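You operate a simulated robot arm through the tools that you are given. There is no shell and no other tool. Be economical: measure what you need, move in short steps, check, and stop when the job is done.

Carry out the task below with a simulated two-armed robot. There is one attempt and no reset: what you move stays moved.

## Task
Take the check cloth from the marble top and hang it over the handle of the oven door.

Only the result counts: the job must be done as asked and must still hold three seconds after the hand-in. Knocking over, shifting, dropping, spilling or breaking anything else fails it. Flat cloth is picked up by pressing the open fingertips on it (5 to 10 N) and closing them slowly along it; thin cloth reads only 2 to 8 mm in the jaws.

## Robot
Two 7-joint arms with two-finger parallel grippers on one trunk, on a base that drives. Base frame: it is fixed to the floor where the robot stands at the start and does not move with it; the origin is under the middle of the robot, x ahead of it, y to its left, z up; the surface under the hand at the start is at about z = 900. Lengths are in mm, angles in rad, forces in N, time in s.
The left shoulder is at the start at [70, 133, 1179], the right one opposite. With the tool pointing down near the work surface each hand reaches from about 200 to 660 mm from the robot's upright axis, wherever it stands, measured 20 degrees to its own side. Places, roughly: check cloth [500, 0, 900]. Payload 1.57 kg a hand.
The tool frame of a hand sits at the grasp point between the pads (the TCP): z along the fingers, y along the line on which they close. The tips reach 30 mm beyond it. Largest opening 80 mm; finger width 17, thickness 12; the body of the gripper, 40 by 82 mm, starts 80 mm behind the TCP.
Orientation is that of the tool frame in the base frame, as a unit quaternion [x, y, z, w]. With the fingers straight down and closing along the base's y, the tool's x points along the base's -x, its y along +y and its z along -z.

## Interface
- The arms move only by the tool send_rows. It takes "left_steps", "right_steps" or both (then of equal length, played together; a hand with none holds still); each is a list of rows, each an object (a shift or turn left out is 0, a gripper value left out holds the last) with "delta_pos": the shift along the tool's x, y, z in units of 20 mm (1.0 is 20 mm), a list of three; "delta_rot": the turn, a rotation vector about the tool's x, y, z in units of 4 degrees (1.0 is 4 degrees), a list of three; "claw": the closure in counts, from 0 (fully open) to 255 (shut). In form: [{"delta_pos": [tx, ty, tz], "delta_rot": [rx, ry, rz], "claw": claw}, ...]. A call has 1 to 12 rows; each row shifts and turns the commanded pose from where the row before left it, along the tool's axes as they then stand. A call with a number of a shift or a turn outside -1 to 1 is refused whole. Rows are played at 5 a second. More than 50 mm and 0.15 rad between two rows, or a gripper value outside its range, and nothing of the call is played. A pose out of reach is approached as far as the arm can. The call stops where the force on the tool passes 40 N (or 10 N more than at its start, if that is more) or the arm is blocked; 0.2 s more then pass. Each finger travels about 153 mm/s and halts on what it meets, pressing with about 39 N; the grip force reading is that of the motor and also rises with nothing between the fingers. The clock runs only during rows and for 0.2 s after the last one: add rows that do not move to give the fingers time. It gives the time, the measured TCP pose, the force on the tool (base axes), the opening and the grip force at its end, in the units of the frame above (readings bear some noise), with the torque about the TCP (base axes, N m) and any sound that the robot's microphone picked up, and new pictures: "pictures" is both (left out), scene, wrist or none (wrist: the cameras of the hands that moved).
- Cameras (640 x 400 px; columns grow to the right, rows downward): "scene" is now at [114.1, -37.7, 1382.7]; the picture's right is [-0.53, -0.85, 0.00], its down [-0.68, 0.42, -0.60] and it looks along [0.51, -0.31, -0.80] (base axes); focal length 258 px, centre (320, 200). "left" rides on the left gripper at [72, 7, -122] in its tool frame; the picture's right is [-0.09, 1.00, 0.00], its down [-0.84, -0.08, -0.54] and it looks along [-0.54, -0.05, 0.84] (tool axes); focal length 238 px, centre (320, 200). "right" rides on the right gripper at [72, -7, -122] in its tool frame; the picture's right is [0.09, 1.00, 0.00], its down [-0.84, 0.08, -0.54] and it looks along [-0.54, 0.05, 0.84] (tool axes); focal length 238 px, centre (320, 200). There is no depth. A picture from a camera that has moved, and an enlarged one, comes with that camera's place and axes in the base frame and with its lens.
- slide_trunk(by): slides the trunk up (or, below 0, down) by that many mm; the arms and the scene camera ride with it, the base frame stays. It gives what a move gives, with no picture.
- steer(legs): drives the robot by 1 to 6 legs, each [ahead, left, turn to the left] in mm, mm and rad, along the robot's own axes; the way and the turn of a leg run together, so that a leg with both is an arc; at most 1500 mm and 3.142 rad a leg. The arms and the cameras ride along, it lands a little off, and it stops where it bumps. It gives what a move gives, and a new picture of the scene camera.
- pan_tilt(pan, tilt): turns the head with the scene camera to pan (to the left, within 1.501 rad either way) and tilt (down, from -0.506 to 1.204), counted from straight ahead of the robot. It gives what a move gives, and a new picture of the scene camera.
- enlarge(camera, box): a new picture of the part [left, top, right, bottom] of that camera's present view, enlarged. It takes no simulated time.
- job_done(): hands the job in; it is judged then, once.

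Go step by step. Nothing tells you exact positions but the pictures and the camera data: compare them with the known pose of the tool, close in by small moves and look again before you grip or let go. The budget is 120 turns and 260 pictures, counting those below and the enlarged ones. Unless the task says otherwise, let go and move clear before handing in, and close with one line.

The tools are called as name(argument=value, ...) on one line, values as JSON. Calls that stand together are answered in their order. send_rows: Moves the arms, as the interface text tells. Its arguments: {"type":"object","properties":{"left_steps":{"type":"array","items":{"type":"object","properties":{"delta_pos":{"type":"array","items":{"type":"number"}},"delta_rot":{"type":"array","items":{"type":"number"}},"claw":{"type":"number"}}}},"right_steps":{"type":"array","items":{"type":"object","properties":{"delta_pos":{"type":"array","items":{"type":"number"}},"delta_rot":{"type":"array","items":{"type":"number"}},"claw":{"type":"number"}}}},"pictures":{"type":"string","enum":["both","scene","wrist","none"]}},"required":[]} The other tools are called the same way: slide_trunk (by) slides the trunk up or down; steer (legs) drives the base; pan_tilt (pan, tilt) turns the head that bears the scene camera; enlarge (camera, box) takes an enlarged picture of a part of a camera's view; job_done () hands the job in.

At the start:

```text
clock: 0.0
left_tool_pos: [388.2, -21.7, 1115.0]
left_tool_rot: [0.0, 1.0, 0.0, 0.0]
left_contact_force: [1.3, -0.9, 0.2]
left_torque: [0.01, 0.03, -0.02]
left_opening: 80.1
left_finger_force: 0.1
right_tool_pos: [354.7, -407.2, 1117.4]
right_tool_rot: [0.0, 1.0, 0.0, 0.0]
right_contact_force: [0.4, -0.6, -0.2]
right_torque: [0.04, -0.03, 0.0]
right_opening: 79.9
right_finger_force: 0.0
trunk travel left (down, up): [-752.0, 188.0]
robot x, y, heading: [0.7, 2.8, 0.002]
head pan, tilt: [-0.553, 0.932]
```

scene: 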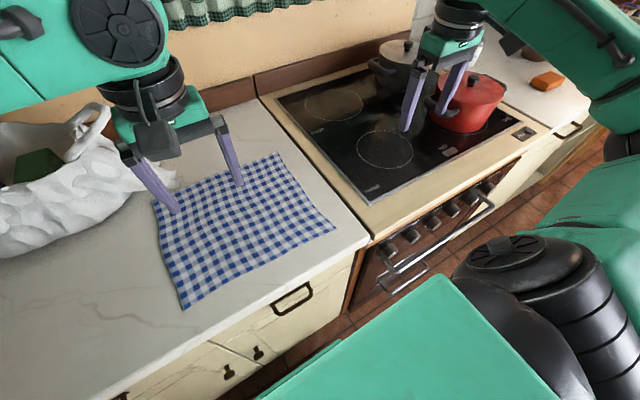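
right: 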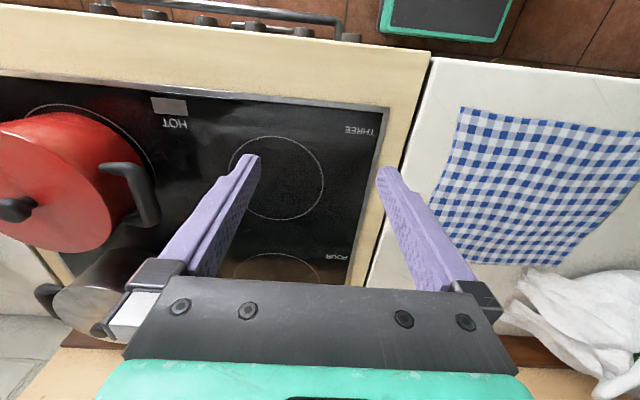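
left: 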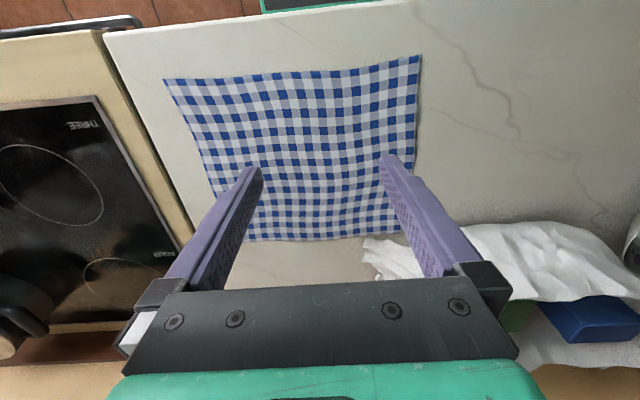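

The cloth lies at roughly x 340–630, y −210–110 on the marble. The oven with its handle bar is to the right of it. I'll look at the handle more closely first.

enlarge(camera="scene", box=[340, 130, 560, 300])

enlarge(camera="right", box=[80, 0, 440, 120])

```text
2.35 times, centred on (450, 215) of scene
camera zoom: at [114.1, -37.7, 1382.7], right [-0.53, -0.85, 0.0], down [-0.68, 0.42, -0.6], along [0.51, -0.31, -0.8], focal length 606 px, centre (14, 165)
```

zoom: 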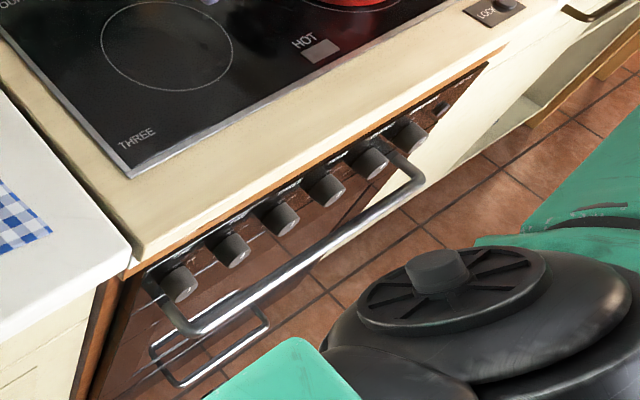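

```text
1.78 times, centred on (260, 60) of right
camera zoom: at [282.1, -413.3, 1237.2], right [-0.09, 1.0, 0.0], down [0.84, 0.08, 0.54], along [0.54, 0.05, -0.84], focal length 424 px, centre (427, 449)
```

zoom: 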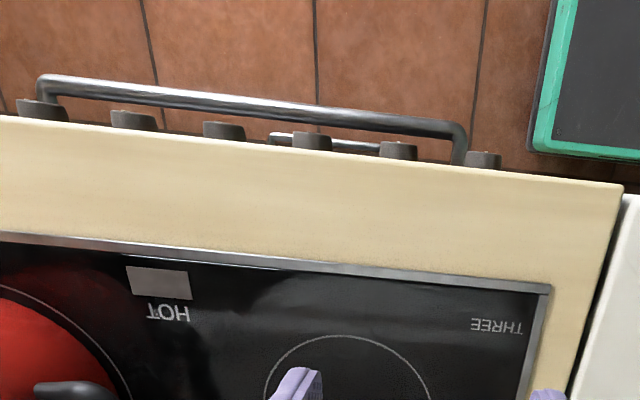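

The bar seems to be at about x 240, z 665, y −800 to −375. I'll back off and survey the oven front before touching anything.

steer(legs=[[-350, 0, 0]])

pan_tilt(pan=-0.6, tilt=0.75)

```text
clock: 2.2
left_tool_pos: [48.8, -22.2, 1115.1]
left_tool_rot: [0.001, 1.0, -0.001, 0.0]
left_contact_force: [0.3, 0.7, -0.3]
left_torque: [-0.01, 0.01, 0.01]
left_opening: 80.0
left_finger_force: 0.1
right_tool_pos: [13.0, -406.9, 1114.6]
right_tool_rot: [0.001, 1.0, 0.0, -0.002]
right_contact_force: [0.0, 0.4, 0.4]
right_torque: [-0.01, -0.02, 0.0]
right_opening: 79.9
right_finger_force: 0.0
trunk travel left (down, up): [-752.0, 188.0]
robot x, y, heading: [-342.3, 3.6, -0.003]
head pan, tilt: [-0.553, 0.932]
camera scene: at [-226.5, -37.5, 1382.6], right [-0.53, -0.85, 0.0], down [-0.68, 0.42, -0.6], along [0.51, -0.31, -0.8], focal length 258 px, centre (320, 200)
```

scene: 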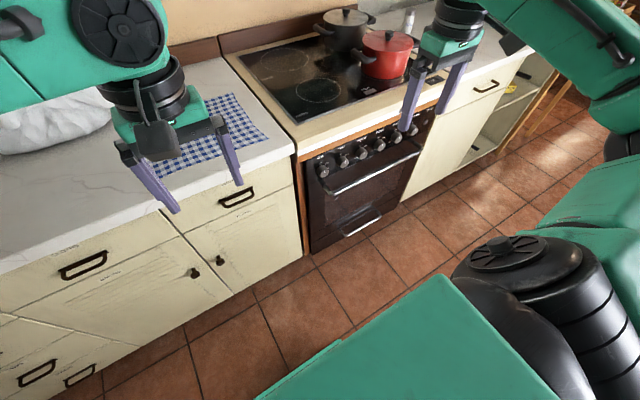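

```text
clock: 3.0
left_tool_pos: [45.8, -21.4, 1116.3]
left_tool_rot: [0.001, 1.0, 0.0, 0.0]
left_contact_force: [-0.1, -0.3, 1.1]
left_torque: [0.0, 0.0, -0.01]
left_opening: 80.0
left_finger_force: 0.0
right_tool_pos: [11.7, -407.4, 1116.6]
right_tool_rot: [0.001, 1.0, 0.001, 0.0]
right_contact_force: [-0.5, 0.6, 1.1]
right_torque: [-0.02, -0.05, 0.0]
right_opening: 80.0
right_finger_force: 0.1
trunk travel left (down, up): [-752.0, 188.0]
robot x, y, heading: [-342.2, 1.1, -0.007]
head pan, tilt: [-0.6, 0.75]
camera scene: at [-223.0, -45.6, 1396.9], right [-0.57, -0.82, 0.0], down [-0.56, 0.39, -0.73], along [0.6, -0.41, -0.68], focal length 258 px, centre (320, 200)
```

scene: 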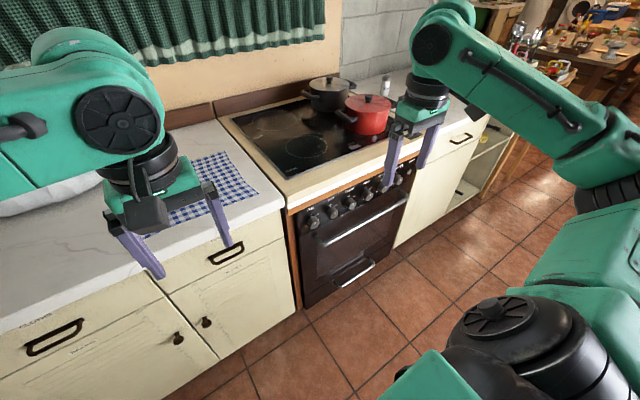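

The oven has knobs, a long door bar below them, and a lower drawer handle. I'll slide right to face it for triangulation.

steer(legs=[[-100, -560, 0]])

pan_tilt(pan=0.0, tilt=0.75)

enlarge(camera="scene", box=[200, 100, 440, 250])

```text
clock: 6.2
left_tool_pos: [-54.1, -582.7, 1114.5]
left_tool_rot: [0.005, 1.0, 0.001, 0.0]
left_contact_force: [-0.5, -0.5, -0.7]
left_torque: [-0.04, 0.01, 0.02]
left_opening: 80.1
left_finger_force: 0.2
right_tool_pos: [-90.1, -967.4, 1115.8]
right_tool_rot: [0.004, 1.0, 0.0, 0.0]
right_contact_force: [-0.5, 0.1, -1.0]
right_torque: [0.01, -0.01, 0.0]
right_opening: 80.0
right_finger_force: 0.1
trunk travel left (down, up): [-752.0, 188.0]
robot x, y, heading: [-441.0, -556.6, -0.012]
head pan, tilt: [-0.6, 0.75]
camera scene: at [-323.2, -604.5, 1396.9], right [-0.57, -0.82, 0.0], down [-0.56, 0.39, -0.73], along [0.6, -0.42, -0.68], focal length 258 px, centre (320, 200)
```

scene: 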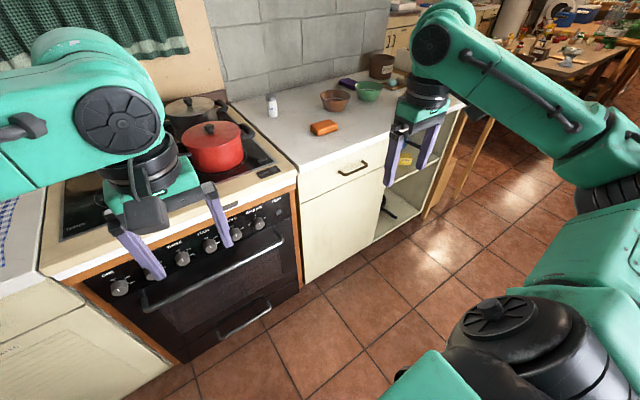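

```text
clock: 7.2
left_tool_pos: [-54.5, -584.0, 1115.9]
left_tool_rot: [0.004, 1.0, 0.0, 0.0]
left_contact_force: [-0.8, -0.7, 0.3]
left_torque: [-0.01, -0.02, 0.0]
left_opening: 79.9
left_finger_force: 0.0
right_tool_pos: [-91.9, -967.7, 1116.4]
right_tool_rot: [0.004, 1.0, 0.0, 0.0]
right_contact_force: [-0.4, 0.3, -0.1]
right_torque: [0.01, 0.01, 0.03]
right_opening: 80.0
right_finger_force: 0.0
trunk travel left (down, up): [-752.0, 188.0]
robot x, y, heading: [-440.6, -559.6, -0.012]
head pan, tilt: [0.0, 0.75]
camera scene: at [-308.5, -558.7, 1396.9], right [-0.01, -1.0, 0.0], down [-0.68, 0.01, -0.73], along [0.73, -0.01, -0.68], focal length 258 px, centre (320, 200)
```

scene: 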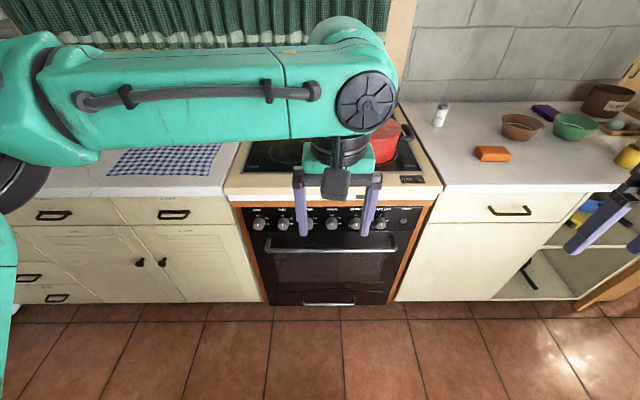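

```text
2.67 times, centred on (320, 175) of scene
camera zoom: at [-308.5, -558.7, 1396.9], right [-0.01, -1.0, 0.0], down [-0.68, 0.01, -0.73], along [0.73, -0.01, -0.68], focal length 687 px, centre (320, 267)
```

zoom: 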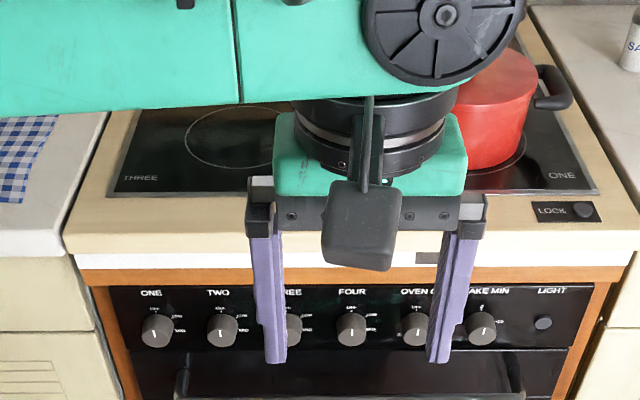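

I'll lower the trunk to see the oven front level with the bar, which fixes its depth.

enlarge(camera="scene", box=[230, 180, 422, 300])

slide_trunk(by=-480)

pan_tilt(pan=0.0, tilt=0.3)

enlarge(camera="scene", box=[220, 140, 428, 270])

```text
3.33 times, centred on (326, 240) of scene
camera zoom: at [-308.5, -558.7, 1396.9], right [-0.01, -1.0, 0.0], down [-0.68, 0.01, -0.73], along [0.73, -0.01, -0.68], focal length 859 px, centre (300, 67)
```

zoom: 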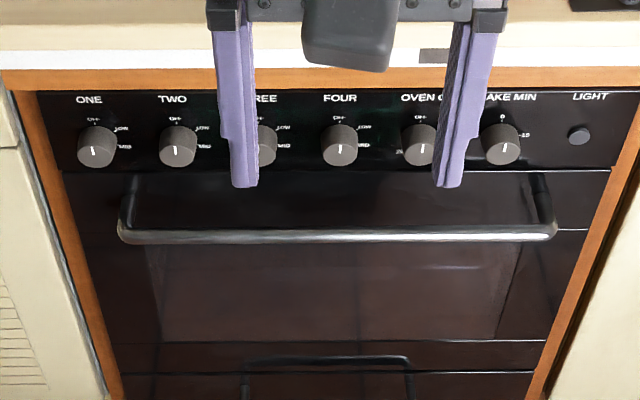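

```text
refused: -480 is not a number from -400 to 400
```

```text
clock: 8.1
left_tool_pos: [-53.8, -583.2, 1114.3]
left_tool_rot: [0.004, 1.0, 0.0, 0.001]
left_contact_force: [0.2, 0.6, -0.3]
left_torque: [0.02, -0.03, -0.02]
left_opening: 80.0
left_finger_force: 0.1
right_tool_pos: [-90.3, -967.7, 1116.3]
right_tool_rot: [0.004, 1.0, 0.0, 0.0]
right_contact_force: [-0.5, -0.3, -1.0]
right_torque: [-0.01, 0.0, 0.02]
right_opening: 80.1
right_finger_force: 0.1
trunk travel left (down, up): [-752.0, 188.0]
robot x, y, heading: [-446.4, -559.9, -0.008]
head pan, tilt: [0.0, 0.3]
camera scene: at [-298.0, -558.9, 1437.2], right [-0.01, -1.0, 0.0], down [-0.3, 0.0, -0.95], along [0.95, -0.01, -0.3], focal length 258 px, centre (320, 200)
```

scene: 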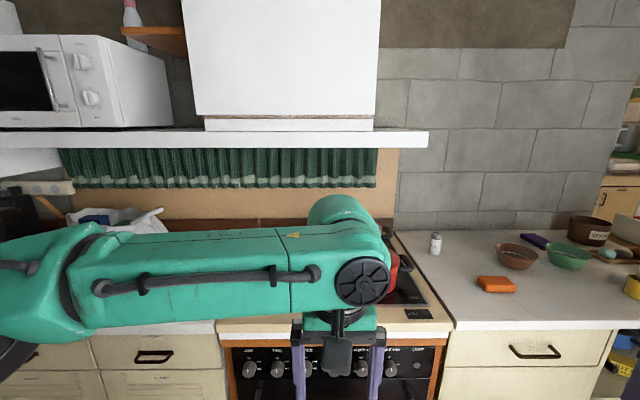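

```text
3.08 times, centred on (324, 205) of scene
camera zoom: at [-298.0, -558.9, 1437.2], right [-0.01, -1.0, 0.0], down [-0.3, 0.0, -0.95], along [0.95, -0.01, -0.3], focal length 793 px, centre (308, 185)
```

zoom: 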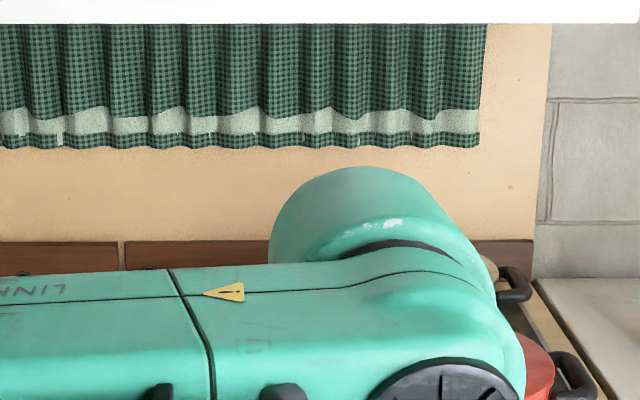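

The drawn bar runs across almost the full door. The trunk step was too large, so I'll lower in an allowed step.

slide_trunk(by=-400)

pan_tilt(pan=0.0, tilt=0.4)

enlarge(camera="scene", box=[200, 120, 440, 270])

```text
clock: 11.9
left_tool_pos: [-53.5, -584.3, 715.5]
left_tool_rot: [0.004, 1.0, 0.001, 0.0]
left_contact_force: [1.0, 0.3, -0.2]
left_torque: [-0.01, 0.01, 0.0]
left_opening: 80.0
left_finger_force: 0.0
right_tool_pos: [-91.5, -967.8, 715.9]
right_tool_rot: [0.005, 1.0, 0.0, 0.0]
right_contact_force: [0.2, 0.5, -1.1]
right_torque: [0.02, 0.02, -0.01]
right_opening: 79.7
right_finger_force: 0.0
trunk travel left (down, up): [-352.0, 588.0]
robot x, y, heading: [-442.1, -557.6, -0.007]
head pan, tilt: [0.0, 0.3]
```

```text
clock: 12.6
left_tool_pos: [-53.6, -583.1, 714.6]
left_tool_rot: [0.004, 1.0, 0.0, 0.0]
left_contact_force: [-1.1, -0.5, 0.8]
left_torque: [0.0, -0.02, 0.01]
left_opening: 80.0
left_finger_force: 0.0
right_tool_pos: [-91.2, -967.4, 714.8]
right_tool_rot: [0.004, 1.0, 0.0, 0.0]
right_contact_force: [-0.3, 0.5, -1.0]
right_torque: [0.0, 0.02, 0.01]
right_opening: 80.1
right_finger_force: 0.1
trunk travel left (down, up): [-352.0, 588.0]
robot x, y, heading: [-444.4, -557.1, -0.005]
head pan, tilt: [0.0, 0.4]
camera scene: at [-298.8, -558.8, 1028.1], right [-0.01, -1.0, 0.0], down [-0.39, 0.0, -0.92], along [0.92, -0.01, -0.39], focal length 258 px, centre (320, 200)
```

scene: 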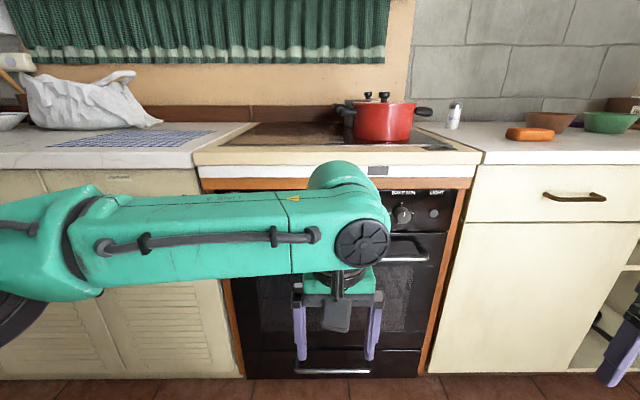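

```text
2.67 times, centred on (320, 195) of scene
camera zoom: at [-298.8, -558.8, 1028.1], right [-0.01, -1.0, 0.0], down [-0.39, 0.0, -0.92], along [0.92, -0.01, -0.39], focal length 687 px, centre (320, 213)
```

zoom: 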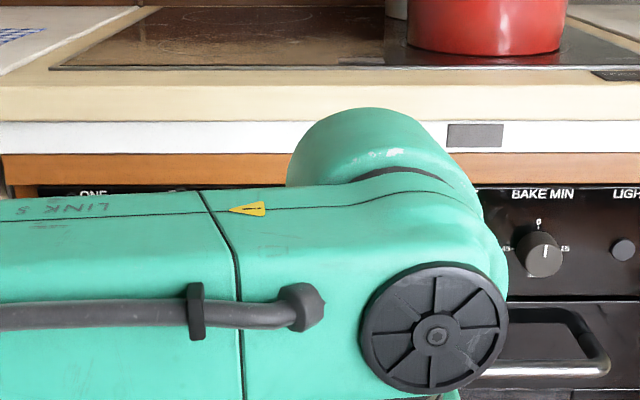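

Triangulated: bar at about x 236, z 648, y −830 to −378; knob fronts at x≈265, z≈748; door face at x≈290. Plan: pinch the cloth's near edge with both hands, lower its far edge behind the bar, then bring the hands over the front. I'm going back to the cloth.

slide_trunk(by=400)

steer(legs=[[0, 507, 0], [364, 0, 0]])

pan_tilt(pan=0.0, tilt=0.9)

```text
clock: 16.4
left_tool_pos: [-53.5, -583.4, 1114.2]
left_tool_rot: [0.005, 1.0, 0.0, 0.001]
left_contact_force: [0.3, 0.2, -0.2]
left_torque: [0.02, -0.02, 0.02]
left_opening: 80.3
left_finger_force: 0.1
right_tool_pos: [-90.7, -968.5, 1117.3]
right_tool_rot: [0.005, 1.0, 0.0, 0.0]
right_contact_force: [-0.2, -0.3, 1.2]
right_torque: [0.03, 0.02, -0.02]
right_opening: 79.8
right_finger_force: 0.1
trunk travel left (down, up): [-752.0, 188.0]
robot x, y, heading: [-445.4, -554.9, -0.008]
head pan, tilt: [0.0, 0.4]
```

```text
clock: 21.4
left_tool_pos: [317.9, -90.1, 1114.7]
left_tool_rot: [0.012, 1.0, 0.0, 0.0]
left_contact_force: [-0.5, -0.1, -0.4]
left_torque: [0.01, 0.02, 0.01]
left_opening: 79.9
left_finger_force: 0.1
right_tool_pos: [274.2, -473.5, 1117.0]
right_tool_rot: [0.012, 1.0, 0.0, 0.001]
right_contact_force: [0.2, 1.0, 0.2]
right_torque: [0.0, 0.01, 0.0]
right_opening: 80.3
right_finger_force: 0.1
trunk travel left (down, up): [-752.0, 188.0]
robot x, y, heading: [-72.0, -58.7, -0.02]
head pan, tilt: [0.0, 0.4]
camera scene: at [72.5, -61.6, 1428.2], right [-0.02, -1.0, 0.0], down [-0.39, 0.01, -0.92], along [0.92, -0.02, -0.39], focal length 258 px, centre (320, 200)
```

scene: 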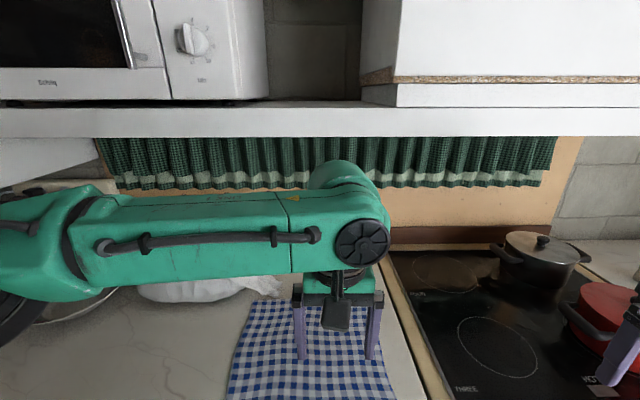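

```text
clock: 22.3
left_tool_pos: [318.1, -90.5, 1116.4]
left_tool_rot: [0.011, 1.0, 0.0, 0.0]
left_contact_force: [-0.2, -0.9, 0.8]
left_torque: [0.0, -0.03, 0.04]
left_opening: 79.9
left_finger_force: 0.2
right_tool_pos: [276.0, -473.8, 1117.1]
right_tool_rot: [0.011, 1.0, 0.001, 0.0]
right_contact_force: [0.6, -0.2, 0.1]
right_torque: [0.01, 0.01, 0.0]
right_opening: 80.0
right_finger_force: 0.1
trunk travel left (down, up): [-752.0, 188.0]
robot x, y, heading: [-65.5, -57.4, -0.019]
head pan, tilt: [0.0, 0.901]
camera scene: at [56.7, -61.4, 1385.1], right [-0.02, -1.0, 0.0], down [-0.78, 0.02, -0.62], along [0.62, -0.01, -0.78], focal length 258 px, centre (320, 200)
```

scene: 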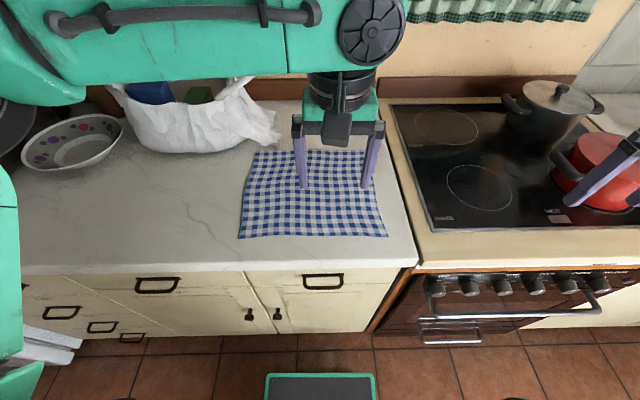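

Near-edge corners are at about [337, 106] and [337, −212]. I'm moving both hands above the near edge, about 50–60 mm in from each side.

send_rows(left_steps=[{"delta_pos": [-0.171, 0.579, 0.65]}, {"delta_pos": [-0.171, 0.579, 0.65]}, {"delta_pos": [-0.171, 0.579, 0.65]}, {"delta_pos": [-0.171, 0.579, 0.65]}, {"delta_pos": [-0.171, 0.579, 0.65]}, {"delta_pos": [-0.171, 0.579, 0.65]}, {"delta_pos": [-0.171, 0.579, 0.65]}, {"delta_pos": [-0.171, 0.579, 0.65]}, {"delta_pos": [-0.171, 0.579, 0.65]}, {"delta_pos": [-0.171, 0.579, 0.65]}, {"delta_pos": [-0.171, 0.579, 0.65]}, {"delta_pos": [-0.171, 0.579, 0.65]}], right_steps=[{"delta_pos": [-0.23, 0.95, 0]}, {"delta_pos": [-0.23, 0.95, 0]}, {"delta_pos": [-0.23, 0.95, 0]}, {"delta_pos": [-0.23, 0.95, 0]}, {"delta_pos": [-0.23, 0.95, 0]}, {"delta_pos": [-0.23, 0.95, 0]}, {"delta_pos": [-0.23, 0.95, 0]}, {"delta_pos": [-0.23, 0.95, 0]}, {"delta_pos": [-0.23, 0.95, 0]}, {"delta_pos": [-0.23, 0.95, 0]}, {"delta_pos": [-0.23, 0.95, 0]}, {"delta_pos": [-0.23, 0.95, 0]}], pictures="none")

send_rows(right_steps=[{"delta_pos": [-0.15, 0.6, 0.98]}, {"delta_pos": [-0.15, 0.6, 0.98]}, {"delta_pos": [-0.15, 0.6, 0.98]}, {"delta_pos": [-0.15, 0.6, 0.98]}, {"delta_pos": [-0.15, 0.6, 0.98]}, {"delta_pos": [-0.15, 0.6, 0.98]}, {"delta_pos": [-0.15, 0.6, 0.98]}, {"delta_pos": [-0.15, 0.6, 0.98]}, {}], left_steps=[{}, {}, {}, {}, {}, {}, {}, {}, {}])

```text
clock: 24.9
left_tool_pos: [361.5, 50.0, 959.0]
left_tool_rot: [0.011, 1.0, 0.0, 0.0]
left_contact_force: [-0.4, -0.2, 0.0]
left_torque: [-0.02, 0.03, 0.01]
left_opening: 80.2
left_finger_force: 0.0
right_tool_pos: [338.7, -245.6, 1117.6]
right_tool_rot: [0.011, 1.0, -0.001, 0.0]
right_contact_force: [-0.2, -0.1, -0.1]
right_torque: [-0.03, 0.03, 0.0]
right_opening: 80.2
right_finger_force: 0.0
trunk travel left (down, up): [-752.0, 188.0]
robot x, y, heading: [-69.8, -56.9, -0.029]
head pan, tilt: [0.0, 0.901]
```

```text
clock: 26.9
left_tool_pos: [361.4, 48.3, 959.2]
left_tool_rot: [0.011, 1.0, -0.001, 0.0]
left_contact_force: [0.7, 0.7, -0.6]
left_torque: [-0.02, 0.0, -0.02]
left_opening: 80.1
left_finger_force: 0.2
right_tool_pos: [362.9, -151.9, 956.6]
right_tool_rot: [0.011, 1.0, -0.001, 0.001]
right_contact_force: [0.0, 0.2, -0.7]
right_torque: [0.02, -0.01, -0.02]
right_opening: 80.0
right_finger_force: 0.0
trunk travel left (down, up): [-752.0, 188.0]
robot x, y, heading: [-70.2, -62.6, -0.023]
head pan, tilt: [0.0, 0.901]
camera scene: at [56.3, -61.3, 1385.1], right [-0.02, -1.0, 0.0], down [-0.78, 0.02, -0.62], along [0.62, -0.01, -0.78], focal length 258 px, centre (320, 200)
camera right: at [289.4, -156.6, 1078.1], right [-0.07, 1.0, 0.0], down [0.84, 0.06, 0.54], along [0.54, 0.04, -0.84], focal length 238 px, centre (320, 200)
camera left: at [290.1, 56.7, 1081.9], right [0.11, 0.99, 0.0], down [0.83, -0.1, 0.54], along [0.54, -0.06, -0.84], focal length 238 px, centre (320, 200)
```

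scene: 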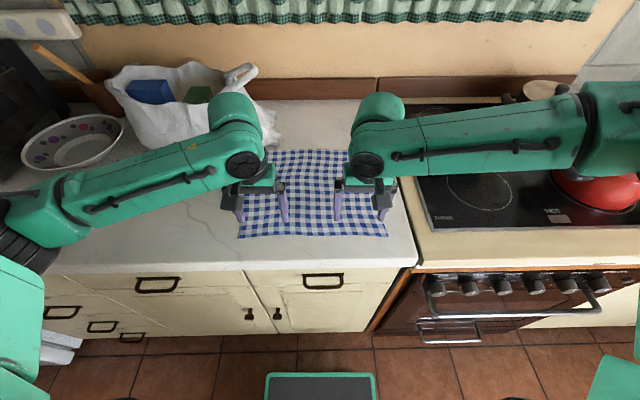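
right: 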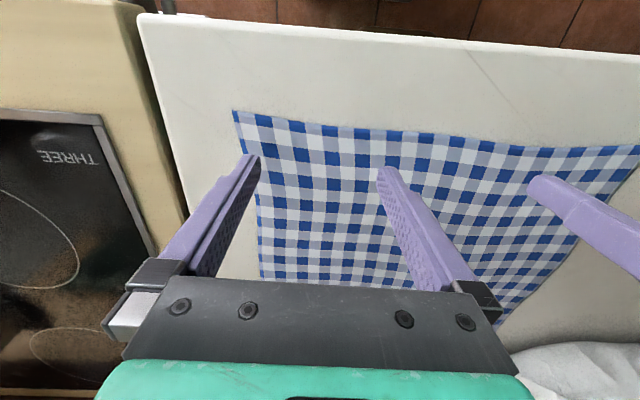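
left: 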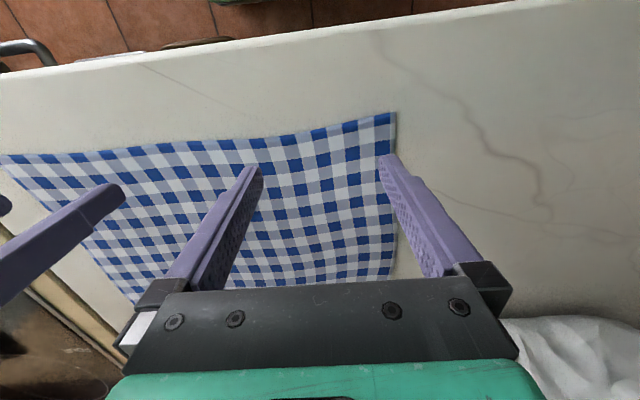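

Both pinch spots are about 22 mm in from the near edge, with the fingers inside the side edges. Lowering to near contact.

send_rows(left_steps=[{"delta_pos": [0, 0, 0.6]}, {"delta_pos": [0, 0, 0.6]}, {"delta_pos": [0, 0, 0.1]}, {}], right_steps=[{"delta_pos": [0, 0, 0.6]}, {"delta_pos": [0, 0, 0.6]}, {"delta_pos": [0, 0, 0.1]}, {}], pictures="none")

send_rows(left_steps=[{"delta_pos": [0, 0, 0.1]}, {}], right_steps=[{"delta_pos": [0, 0, 0.1]}, {}], pictures="none")

```text
clock: 27.9
left_tool_pos: [363.2, 48.3, 933.5]
left_tool_rot: [0.011, 1.0, -0.001, 0.0]
left_contact_force: [0.3, 0.5, -0.1]
left_torque: [-0.02, -0.03, -0.02]
left_opening: 79.8
left_finger_force: 0.0
right_tool_pos: [360.4, -154.4, 934.8]
right_tool_rot: [0.01, 1.0, -0.001, 0.0]
right_contact_force: [-0.5, 0.3, 0.3]
right_torque: [-0.03, -0.02, 0.0]
right_opening: 80.1
right_finger_force: 0.1
right hand out of reach, approached as far as the arm can: row 2
trunk travel left (down, up): [-752.0, 188.0]
robot x, y, heading: [-66.8, -59.3, -0.021]
head pan, tilt: [0.0, 0.901]
```

```text
clock: 28.5
left_tool_pos: [362.9, 47.4, 932.7]
left_tool_rot: [0.011, 1.0, 0.0, 0.0]
left_contact_force: [0.8, -0.1, 6.0]
left_torque: [0.1, -0.02, -0.02]
left_opening: 80.1
left_finger_force: 0.1
right_tool_pos: [359.7, -155.5, 934.3]
right_tool_rot: [0.011, 1.0, 0.0, 0.001]
right_contact_force: [-0.1, -0.2, -0.1]
right_torque: [-0.01, -0.02, -0.02]
right_opening: 80.0
right_finger_force: 0.0
trunk travel left (down, up): [-752.0, 188.0]
robot x, y, heading: [-70.5, -58.5, -0.021]
head pan, tilt: [0.0, 0.901]
```

The left hand reads 6 N, but the right arm is at its reach limit. I'll raise both, drop the trunk 40 mm, and press again.

send_rows(left_steps=[{"delta_pos": [0, 0, -1]}, {"delta_pos": [0, 0, -1]}, {"delta_pos": [0, 0, -0.5]}, {}], right_steps=[{"delta_pos": [0, 0, -1]}, {"delta_pos": [0, 0, -1]}, {"delta_pos": [0, 0, -0.5]}, {}], pictures="none")

slide_trunk(by=-40)

```text
clock: 29.5
left_tool_pos: [362.6, 45.9, 981.1]
left_tool_rot: [0.011, 1.0, 0.0, 0.0]
left_contact_force: [0.3, -0.1, 0.4]
left_torque: [0.03, -0.03, -0.02]
left_opening: 79.9
left_finger_force: 0.2
right_tool_pos: [359.6, -154.1, 984.0]
right_tool_rot: [0.011, 1.0, 0.0, 0.0]
right_contact_force: [-0.1, 1.2, -0.1]
right_torque: [0.02, 0.02, -0.02]
right_opening: 79.9
right_finger_force: 0.1
trunk travel left (down, up): [-752.0, 188.0]
robot x, y, heading: [-63.6, -61.7, -0.023]
head pan, tilt: [0.0, 0.901]
```

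```text
clock: 30.3
left_tool_pos: [363.3, 47.4, 940.2]
left_tool_rot: [0.012, 1.0, 0.0, -0.001]
left_contact_force: [-0.2, 0.1, -1.4]
left_torque: [-0.02, 0.0, -0.01]
left_opening: 80.1
left_finger_force: 0.0
right_tool_pos: [360.7, -153.8, 942.8]
right_tool_rot: [0.012, 1.0, 0.0, 0.0]
right_contact_force: [-0.1, 0.4, 0.1]
right_torque: [-0.02, -0.01, -0.02]
right_opening: 79.6
right_finger_force: 0.1
trunk travel left (down, up): [-712.0, 228.0]
robot x, y, heading: [-67.8, -57.3, -0.024]
head pan, tilt: [0.0, 0.901]
```

send_rows(left_steps=[{"delta_pos": [0, 0, 0.2]}, {"delta_pos": [0, 0, 0.15]}, {}], right_steps=[{"delta_pos": [0, 0, 0.25]}, {"delta_pos": [0, 0, 0.2]}, {}], pictures="none")

```text
clock: 31.1
left_tool_pos: [363.6, 46.2, 932.9]
left_tool_rot: [0.011, 1.0, 0.0, 0.001]
left_contact_force: [-0.6, 0.9, 0.4]
left_torque: [0.03, -0.02, 0.03]
left_opening: 80.0
left_finger_force: 0.0
right_tool_pos: [361.0, -153.8, 935.5]
right_tool_rot: [0.011, 1.0, 0.0, 0.001]
right_contact_force: [0.3, 0.1, -0.6]
right_torque: [0.0, 0.0, 0.0]
right_opening: 79.8
right_finger_force: 0.1
trunk travel left (down, up): [-712.0, 228.0]
robot x, y, heading: [-69.6, -54.0, -0.019]
head pan, tilt: [0.0, 0.901]
```

send_rows(left_steps=[{"delta_pos": [0, 0, 0.05]}, {}], right_steps=[{"delta_pos": [0, 0, 0.15]}, {}], pictures="none")

```text
clock: 31.7
left_tool_pos: [362.3, 48.4, 932.3]
left_tool_rot: [0.012, 1.0, 0.0, -0.001]
left_contact_force: [0.0, 0.0, -1.4]
left_torque: [-0.03, -0.01, 0.01]
left_opening: 80.1
left_finger_force: 0.1
right_tool_pos: [360.3, -154.1, 931.2]
right_tool_rot: [0.011, 1.0, 0.0, 0.0]
right_contact_force: [0.2, -0.6, 0.6]
right_torque: [-0.02, 0.0, -0.02]
right_opening: 80.0
right_finger_force: 0.0
trunk travel left (down, up): [-712.0, 228.0]
robot x, y, heading: [-69.6, -59.2, -0.023]
head pan, tilt: [0.0, 0.901]
```

Right reach is fine now; pressing in small steps until 5–10 N.

send_rows(left_steps=[{"delta_pos": [0, 0, 0.06]}, {}], right_steps=[{"delta_pos": [0, 0, 0.06]}, {}], pictures="none")

```text
clock: 32.3
left_tool_pos: [361.9, 46.2, 931.8]
left_tool_rot: [0.011, 1.0, 0.0, 0.0]
left_contact_force: [-0.1, -0.2, 2.0]
left_torque: [0.06, -0.03, 0.0]
left_opening: 80.1
left_finger_force: 0.1
right_tool_pos: [360.4, -153.7, 932.0]
right_tool_rot: [0.012, 1.0, -0.001, 0.001]
right_contact_force: [1.2, 0.2, 9.1]
right_torque: [-0.01, -0.01, 0.01]
right_opening: 79.9
right_finger_force: 0.0
trunk travel left (down, up): [-712.0, 228.0]
robot x, y, heading: [-71.0, -59.8, -0.025]
head pan, tilt: [0.0, 0.901]
```

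send_rows(left_steps=[{"delta_pos": [0, 0, 0.05]}, {"claw": 20}, {"claw": 40}, {"claw": 60}, {"claw": 80}, {"claw": 100}, {"claw": 120}, {"claw": 140}, {"claw": 160}, {"claw": 180}, {"claw": 200}, {"claw": 220}], right_steps=[{}, {"claw": 20}, {"claw": 40}, {"claw": 60}, {"claw": 80}, {"claw": 100}, {"claw": 120}, {"claw": 140}, {"claw": 160}, {"claw": 180}, {"claw": 200}, {"claw": 220}])

```text
clock: 34.9
left_tool_pos: [361.2, 46.1, 931.3]
left_tool_rot: [0.011, 1.0, 0.001, 0.002]
left_contact_force: [-0.5, -1.7, 18.5]
left_torque: [-0.05, 0.01, -0.02]
left_opening: 11.7
left_finger_force: 6.6
right_tool_pos: [359.1, -154.6, 932.4]
right_tool_rot: [0.012, 1.0, 0.0, 0.002]
right_contact_force: [-0.5, 1.3, 6.2]
right_torque: [0.07, -0.05, 0.02]
right_opening: 8.9
right_finger_force: 0.0
trunk travel left (down, up): [-712.0, 228.0]
robot x, y, heading: [-69.0, -56.6, -0.016]
head pan, tilt: [0.0, 0.901]
camera scene: at [53.0, -62.4, 1345.5], right [-0.02, -1.0, 0.0], down [-0.78, 0.02, -0.62], along [0.62, -0.01, -0.78], focal length 258 px, centre (320, 200)
camera right: at [285.4, -160.4, 1052.6], right [-0.07, 1.0, 0.0], down [0.84, 0.06, 0.54], along [0.54, 0.04, -0.84], focal length 238 px, centre (320, 200)
camera left: at [288.4, 54.4, 1053.4], right [0.11, 0.99, 0.0], down [0.83, -0.1, 0.54], along [0.54, -0.06, -0.84], focal length 238 px, centre (320, 200)
```

scene: 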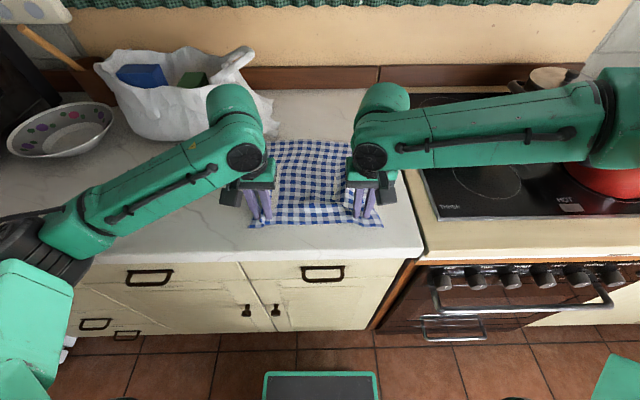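
right: 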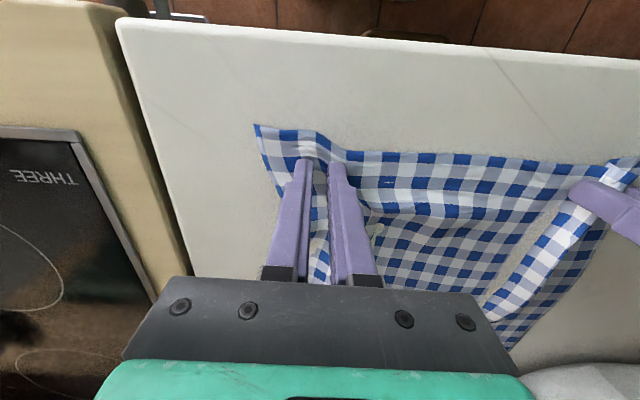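
left: 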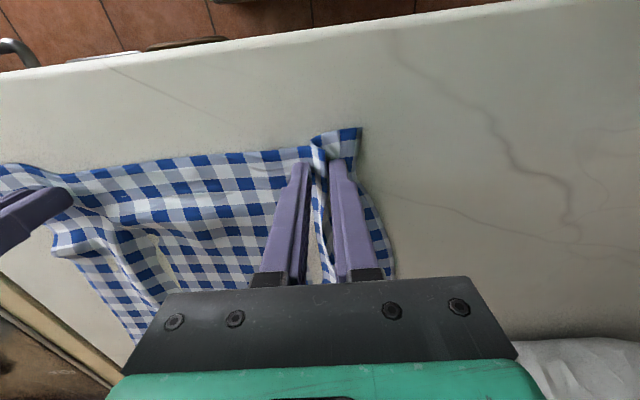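

Cloth has bunched up between both pairs of fingers. Closing fully.

send_rows(left_steps=[{"claw": 235}, {"claw": 255}, {}, {}], right_steps=[{"claw": 235}, {"claw": 255}, {}, {}], pictures="none")

send_rows(left_steps=[{"delta_pos": [0, 0, -0.5]}, {"delta_pos": [0.3, 0, -1]}, {"delta_pos": [0.3, 0, -1]}, {"delta_pos": [0.3, 0, -1]}, {}], right_steps=[{"delta_pos": [0, 0, -0.5]}, {"delta_pos": [0.3, 0, -1]}, {"delta_pos": [0.3, 0, -1]}, {"delta_pos": [0.3, 0, -1]}, {}])

```text
clock: 35.9
left_tool_pos: [360.8, 46.8, 931.8]
left_tool_rot: [0.012, 1.0, 0.0, 0.002]
left_contact_force: [0.3, -1.7, 19.7]
left_torque: [-0.07, 0.06, -0.03]
left_opening: 2.6
left_finger_force: 23.4
right_tool_pos: [358.3, -155.8, 932.2]
right_tool_rot: [0.012, 1.0, 0.001, 0.001]
right_contact_force: [-0.4, 0.3, 5.0]
right_torque: [0.0, 0.02, 0.02]
right_opening: 0.1
right_finger_force: 21.1
trunk travel left (down, up): [-712.0, 228.0]
robot x, y, heading: [-67.9, -58.3, -0.026]
head pan, tilt: [0.0, 0.901]
```

```text
clock: 37.1
left_tool_pos: [344.2, 47.7, 1000.4]
left_tool_rot: [0.013, 1.0, 0.0, -0.001]
left_contact_force: [-0.4, 0.0, 0.3]
left_torque: [0.0, 0.0, 0.01]
left_opening: 2.2
left_finger_force: 23.7
right_tool_pos: [342.3, -154.6, 1001.4]
right_tool_rot: [0.012, 1.0, -0.001, -0.001]
right_contact_force: [0.0, 0.0, 0.4]
right_torque: [0.0, 0.01, 0.0]
right_opening: 0.0
right_finger_force: 21.1
trunk travel left (down, up): [-712.0, 228.0]
robot x, y, heading: [-69.5, -60.2, -0.024]
head pan, tilt: [0.0, 0.901]
camera scene: at [57.1, -61.4, 1345.0], right [-0.02, -1.0, 0.0], down [-0.78, 0.02, -0.62], along [0.62, -0.01, -0.78], focal length 258 px, centre (320, 200)
camera right: at [269.2, -159.5, 1121.3], right [-0.07, 1.0, 0.0], down [0.84, 0.06, 0.54], along [0.54, 0.04, -0.84], focal length 238 px, centre (320, 200)
camera left: at [272.4, 56.0, 1122.0], right [0.11, 0.99, 0.0], down [0.84, -0.1, 0.54], along [0.54, -0.06, -0.84], focal length 238 px, centre (320, 200)
```

scene: 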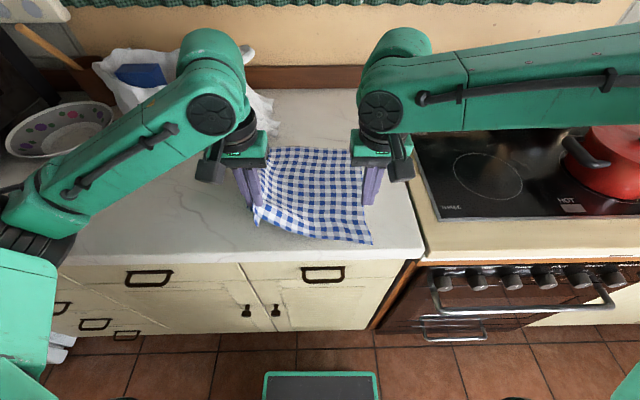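
right: 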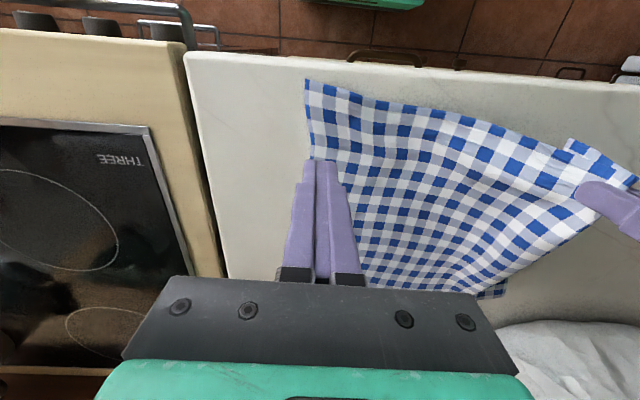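
left: 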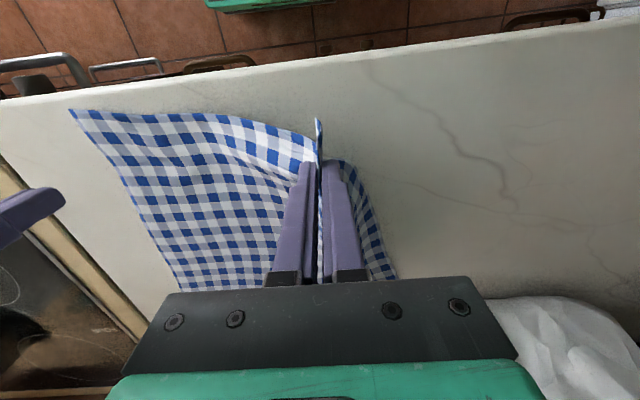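

The left hand holds the cloth, but the right hand came up empty. I'll open the right hand and regrip nearer the cloth's right corner, around [326, −112].

send_rows(right_steps=[{"claw": 0, "delta_pos": [0.2, 0.5, 0]}, {"delta_pos": [0.25, 0.6, 0.4]}, {"delta_pos": [0.2, 0.5, 0.8]}, {"delta_pos": [0.2, 0.5, 0.9]}, {"delta_pos": [0, 0, 0.9]}, {}])

```text
clock: 38.5
left_tool_pos: [343.8, 48.5, 1000.1]
left_tool_rot: [0.011, 1.0, 0.0, 0.0]
left_contact_force: [0.0, -0.5, 0.1]
left_torque: [-0.02, 0.03, -0.04]
left_opening: 2.5
left_finger_force: 23.8
right_tool_pos: [324.2, -115.2, 942.6]
right_tool_rot: [0.011, 1.0, 0.001, 0.0]
right_contact_force: [-0.4, 1.0, -0.8]
right_torque: [-0.01, 0.01, -0.01]
right_opening: 79.9
right_finger_force: 0.1
right hand out of reach, approached as far as the arm can: row 4
trunk travel left (down, up): [-712.0, 228.0]
robot x, y, heading: [-70.3, -61.9, -0.023]
head pan, tilt: [0.0, 0.901]
camera scene: at [56.9, -61.2, 1345.0], right [-0.02, -1.0, 0.0], down [-0.78, 0.02, -0.62], along [0.62, -0.01, -0.78], focal length 258 px, centre (320, 200)
camera right: at [251.4, -122.2, 1063.3], right [-0.07, 1.0, 0.0], down [0.84, 0.06, 0.54], along [0.54, 0.04, -0.84], focal length 238 px, centre (320, 200)
```

scene: 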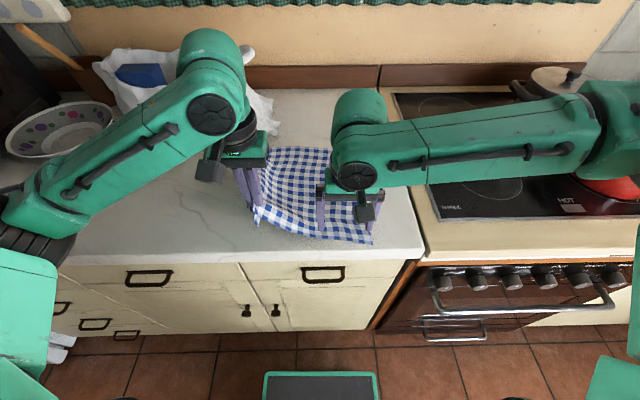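
right: 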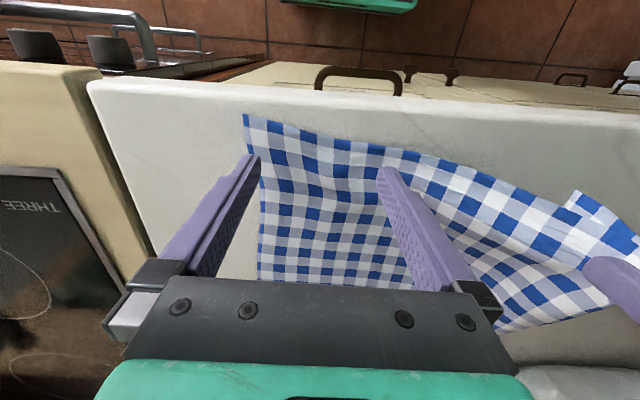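

Position is good, but it's at a reach limit again. I'll raise the right hand 40 mm and lower the trunk 40 mm.

send_rows(right_steps=[{"delta_pos": [0, 0, -1]}, {"delta_pos": [0, 0, -1]}, {}], pictures="none")

slide_trunk(by=-40)

send_rows(right_steps=[{"delta_pos": [0, 0, 0.3]}, {"delta_pos": [0, -0.15, 0.1]}, {}], pictures="wrist")

```text
clock: 39.3
left_tool_pos: [345.4, 46.9, 999.2]
left_tool_rot: [0.011, 1.0, 0.001, 0.001]
left_contact_force: [0.4, 0.0, 0.0]
left_torque: [0.01, 0.0, 0.02]
left_opening: 2.5
left_finger_force: 24.1
right_tool_pos: [326.6, -113.4, 981.5]
right_tool_rot: [0.011, 1.0, 0.0, 0.001]
right_contact_force: [-1.3, -0.1, -0.7]
right_torque: [0.0, 0.05, 0.0]
right_opening: 80.3
right_finger_force: 0.1
trunk travel left (down, up): [-712.0, 228.0]
robot x, y, heading: [-68.1, -61.0, -0.026]
head pan, tilt: [0.0, 0.901]
```

```text
clock: 40.1
left_tool_pos: [344.6, 48.0, 959.6]
left_tool_rot: [0.012, 1.0, 0.0, 0.0]
left_contact_force: [0.3, -0.2, -0.5]
left_torque: [-0.01, -0.02, 0.01]
left_opening: 2.3
left_finger_force: 23.9
right_tool_pos: [324.6, -113.4, 941.6]
right_tool_rot: [0.011, 1.0, 0.0, -0.001]
right_contact_force: [0.1, -0.4, 0.1]
right_torque: [0.01, -0.04, 0.02]
right_opening: 79.9
right_finger_force: 0.0
trunk travel left (down, up): [-672.0, 268.0]
robot x, y, heading: [-65.6, -60.1, -0.024]
head pan, tilt: [0.0, 0.901]
```

```text
clock: 40.9
left_tool_pos: [344.7, 47.5, 959.8]
left_tool_rot: [0.011, 1.0, 0.001, 0.0]
left_contact_force: [-0.4, -0.2, 0.9]
left_torque: [0.01, -0.03, 0.0]
left_opening: 2.6
left_finger_force: 24.5
right_tool_pos: [326.0, -117.1, 933.8]
right_tool_rot: [0.011, 1.0, 0.0, -0.001]
right_contact_force: [0.8, -0.1, 0.5]
right_torque: [-0.02, 0.03, -0.03]
right_opening: 79.9
right_finger_force: 0.0
trunk travel left (down, up): [-672.0, 268.0]
robot x, y, heading: [-73.6, -61.3, -0.017]
head pan, tilt: [0.0, 0.901]
camera right: at [253.1, -121.8, 1054.3], right [-0.07, 1.0, 0.0], down [0.84, 0.06, 0.54], along [0.54, 0.04, -0.84], focal length 238 px, centre (320, 200)
```

right: 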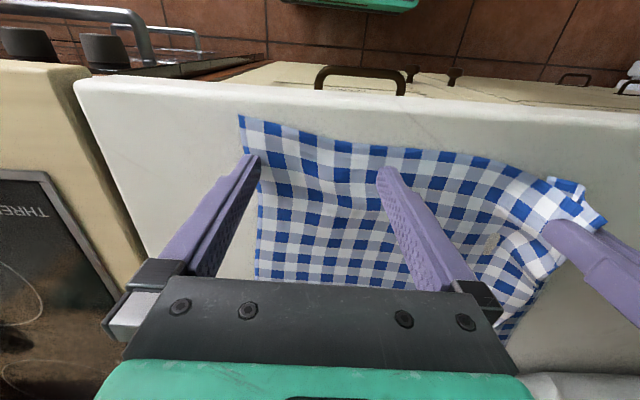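

send_rows(right_steps=[{"delta_pos": [0, 0.45, 0]}, {"delta_pos": [0, 0, 0.12]}, {}], pictures="none")

```text
clock: 41.7
left_tool_pos: [345.5, 47.9, 959.5]
left_tool_rot: [0.012, 1.0, 0.0, 0.001]
left_contact_force: [1.1, -0.1, 0.0]
left_torque: [0.01, 0.01, 0.01]
left_opening: 2.4
left_finger_force: 23.7
right_tool_pos: [325.5, -111.3, 932.2]
right_tool_rot: [0.011, 1.0, 0.001, 0.001]
right_contact_force: [0.5, -0.6, 3.3]
right_torque: [-0.02, 0.0, -0.01]
right_opening: 79.8
right_finger_force: 0.1
right hand out of reach, approached as far as the arm can: row 1
trunk travel left (down, up): [-672.0, 268.0]
robot x, y, heading: [-69.2, -58.3, -0.021]
head pan, tilt: [0.0, 0.901]
```

send_rows(right_steps=[{"delta_pos": [0, 0, 0.09]}, {}], pictures="none")

```text
clock: 42.3
left_tool_pos: [342.8, 48.6, 961.0]
left_tool_rot: [0.012, 1.0, 0.0, 0.0]
left_contact_force: [0.6, -0.5, -0.1]
left_torque: [-0.02, 0.01, -0.02]
left_opening: 2.3
left_finger_force: 24.1
right_tool_pos: [323.9, -110.7, 931.1]
right_tool_rot: [0.011, 1.0, 0.001, 0.003]
right_contact_force: [2.5, 0.9, 20.6]
right_torque: [-0.16, -0.06, 0.03]
right_opening: 79.9
right_finger_force: 0.0
trunk travel left (down, up): [-672.0, 268.0]
robot x, y, heading: [-70.2, -59.1, -0.021]
head pan, tilt: [0.0, 0.901]
```

send_rows(right_steps=[{"delta_pos": [0, 0, -0.045]}, {"claw": 20}, {"claw": 45}, {"claw": 70}, {"claw": 95}, {"claw": 120}, {"claw": 145}, {"claw": 170}, {"claw": 195}, {"claw": 220}, {"claw": 255}, {}], pictures="wrist")

```text
clock: 44.9
left_tool_pos: [342.6, 47.7, 960.5]
left_tool_rot: [0.012, 1.0, -0.001, 0.001]
left_contact_force: [-0.3, -5.3, -0.9]
left_torque: [-0.16, 0.02, 0.04]
left_opening: 2.4
left_finger_force: 23.4
right_tool_pos: [323.0, -112.6, 932.1]
right_tool_rot: [0.01, 1.0, 0.0, 0.001]
right_contact_force: [0.3, 4.0, 20.3]
right_torque: [0.16, 0.0, 0.09]
right_opening: 2.9
right_finger_force: 24.3
trunk travel left (down, up): [-672.0, 268.0]
robot x, y, heading: [-68.4, -59.3, -0.022]
head pan, tilt: [0.0, 0.901]
camera right: at [248.7, -117.0, 1052.2], right [-0.07, 1.0, 0.0], down [0.84, 0.06, 0.54], along [0.54, 0.04, -0.84], focal length 238 px, centre (320, 200)
```

right: 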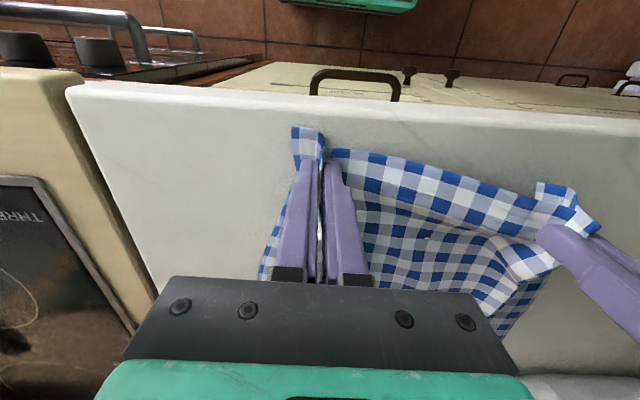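

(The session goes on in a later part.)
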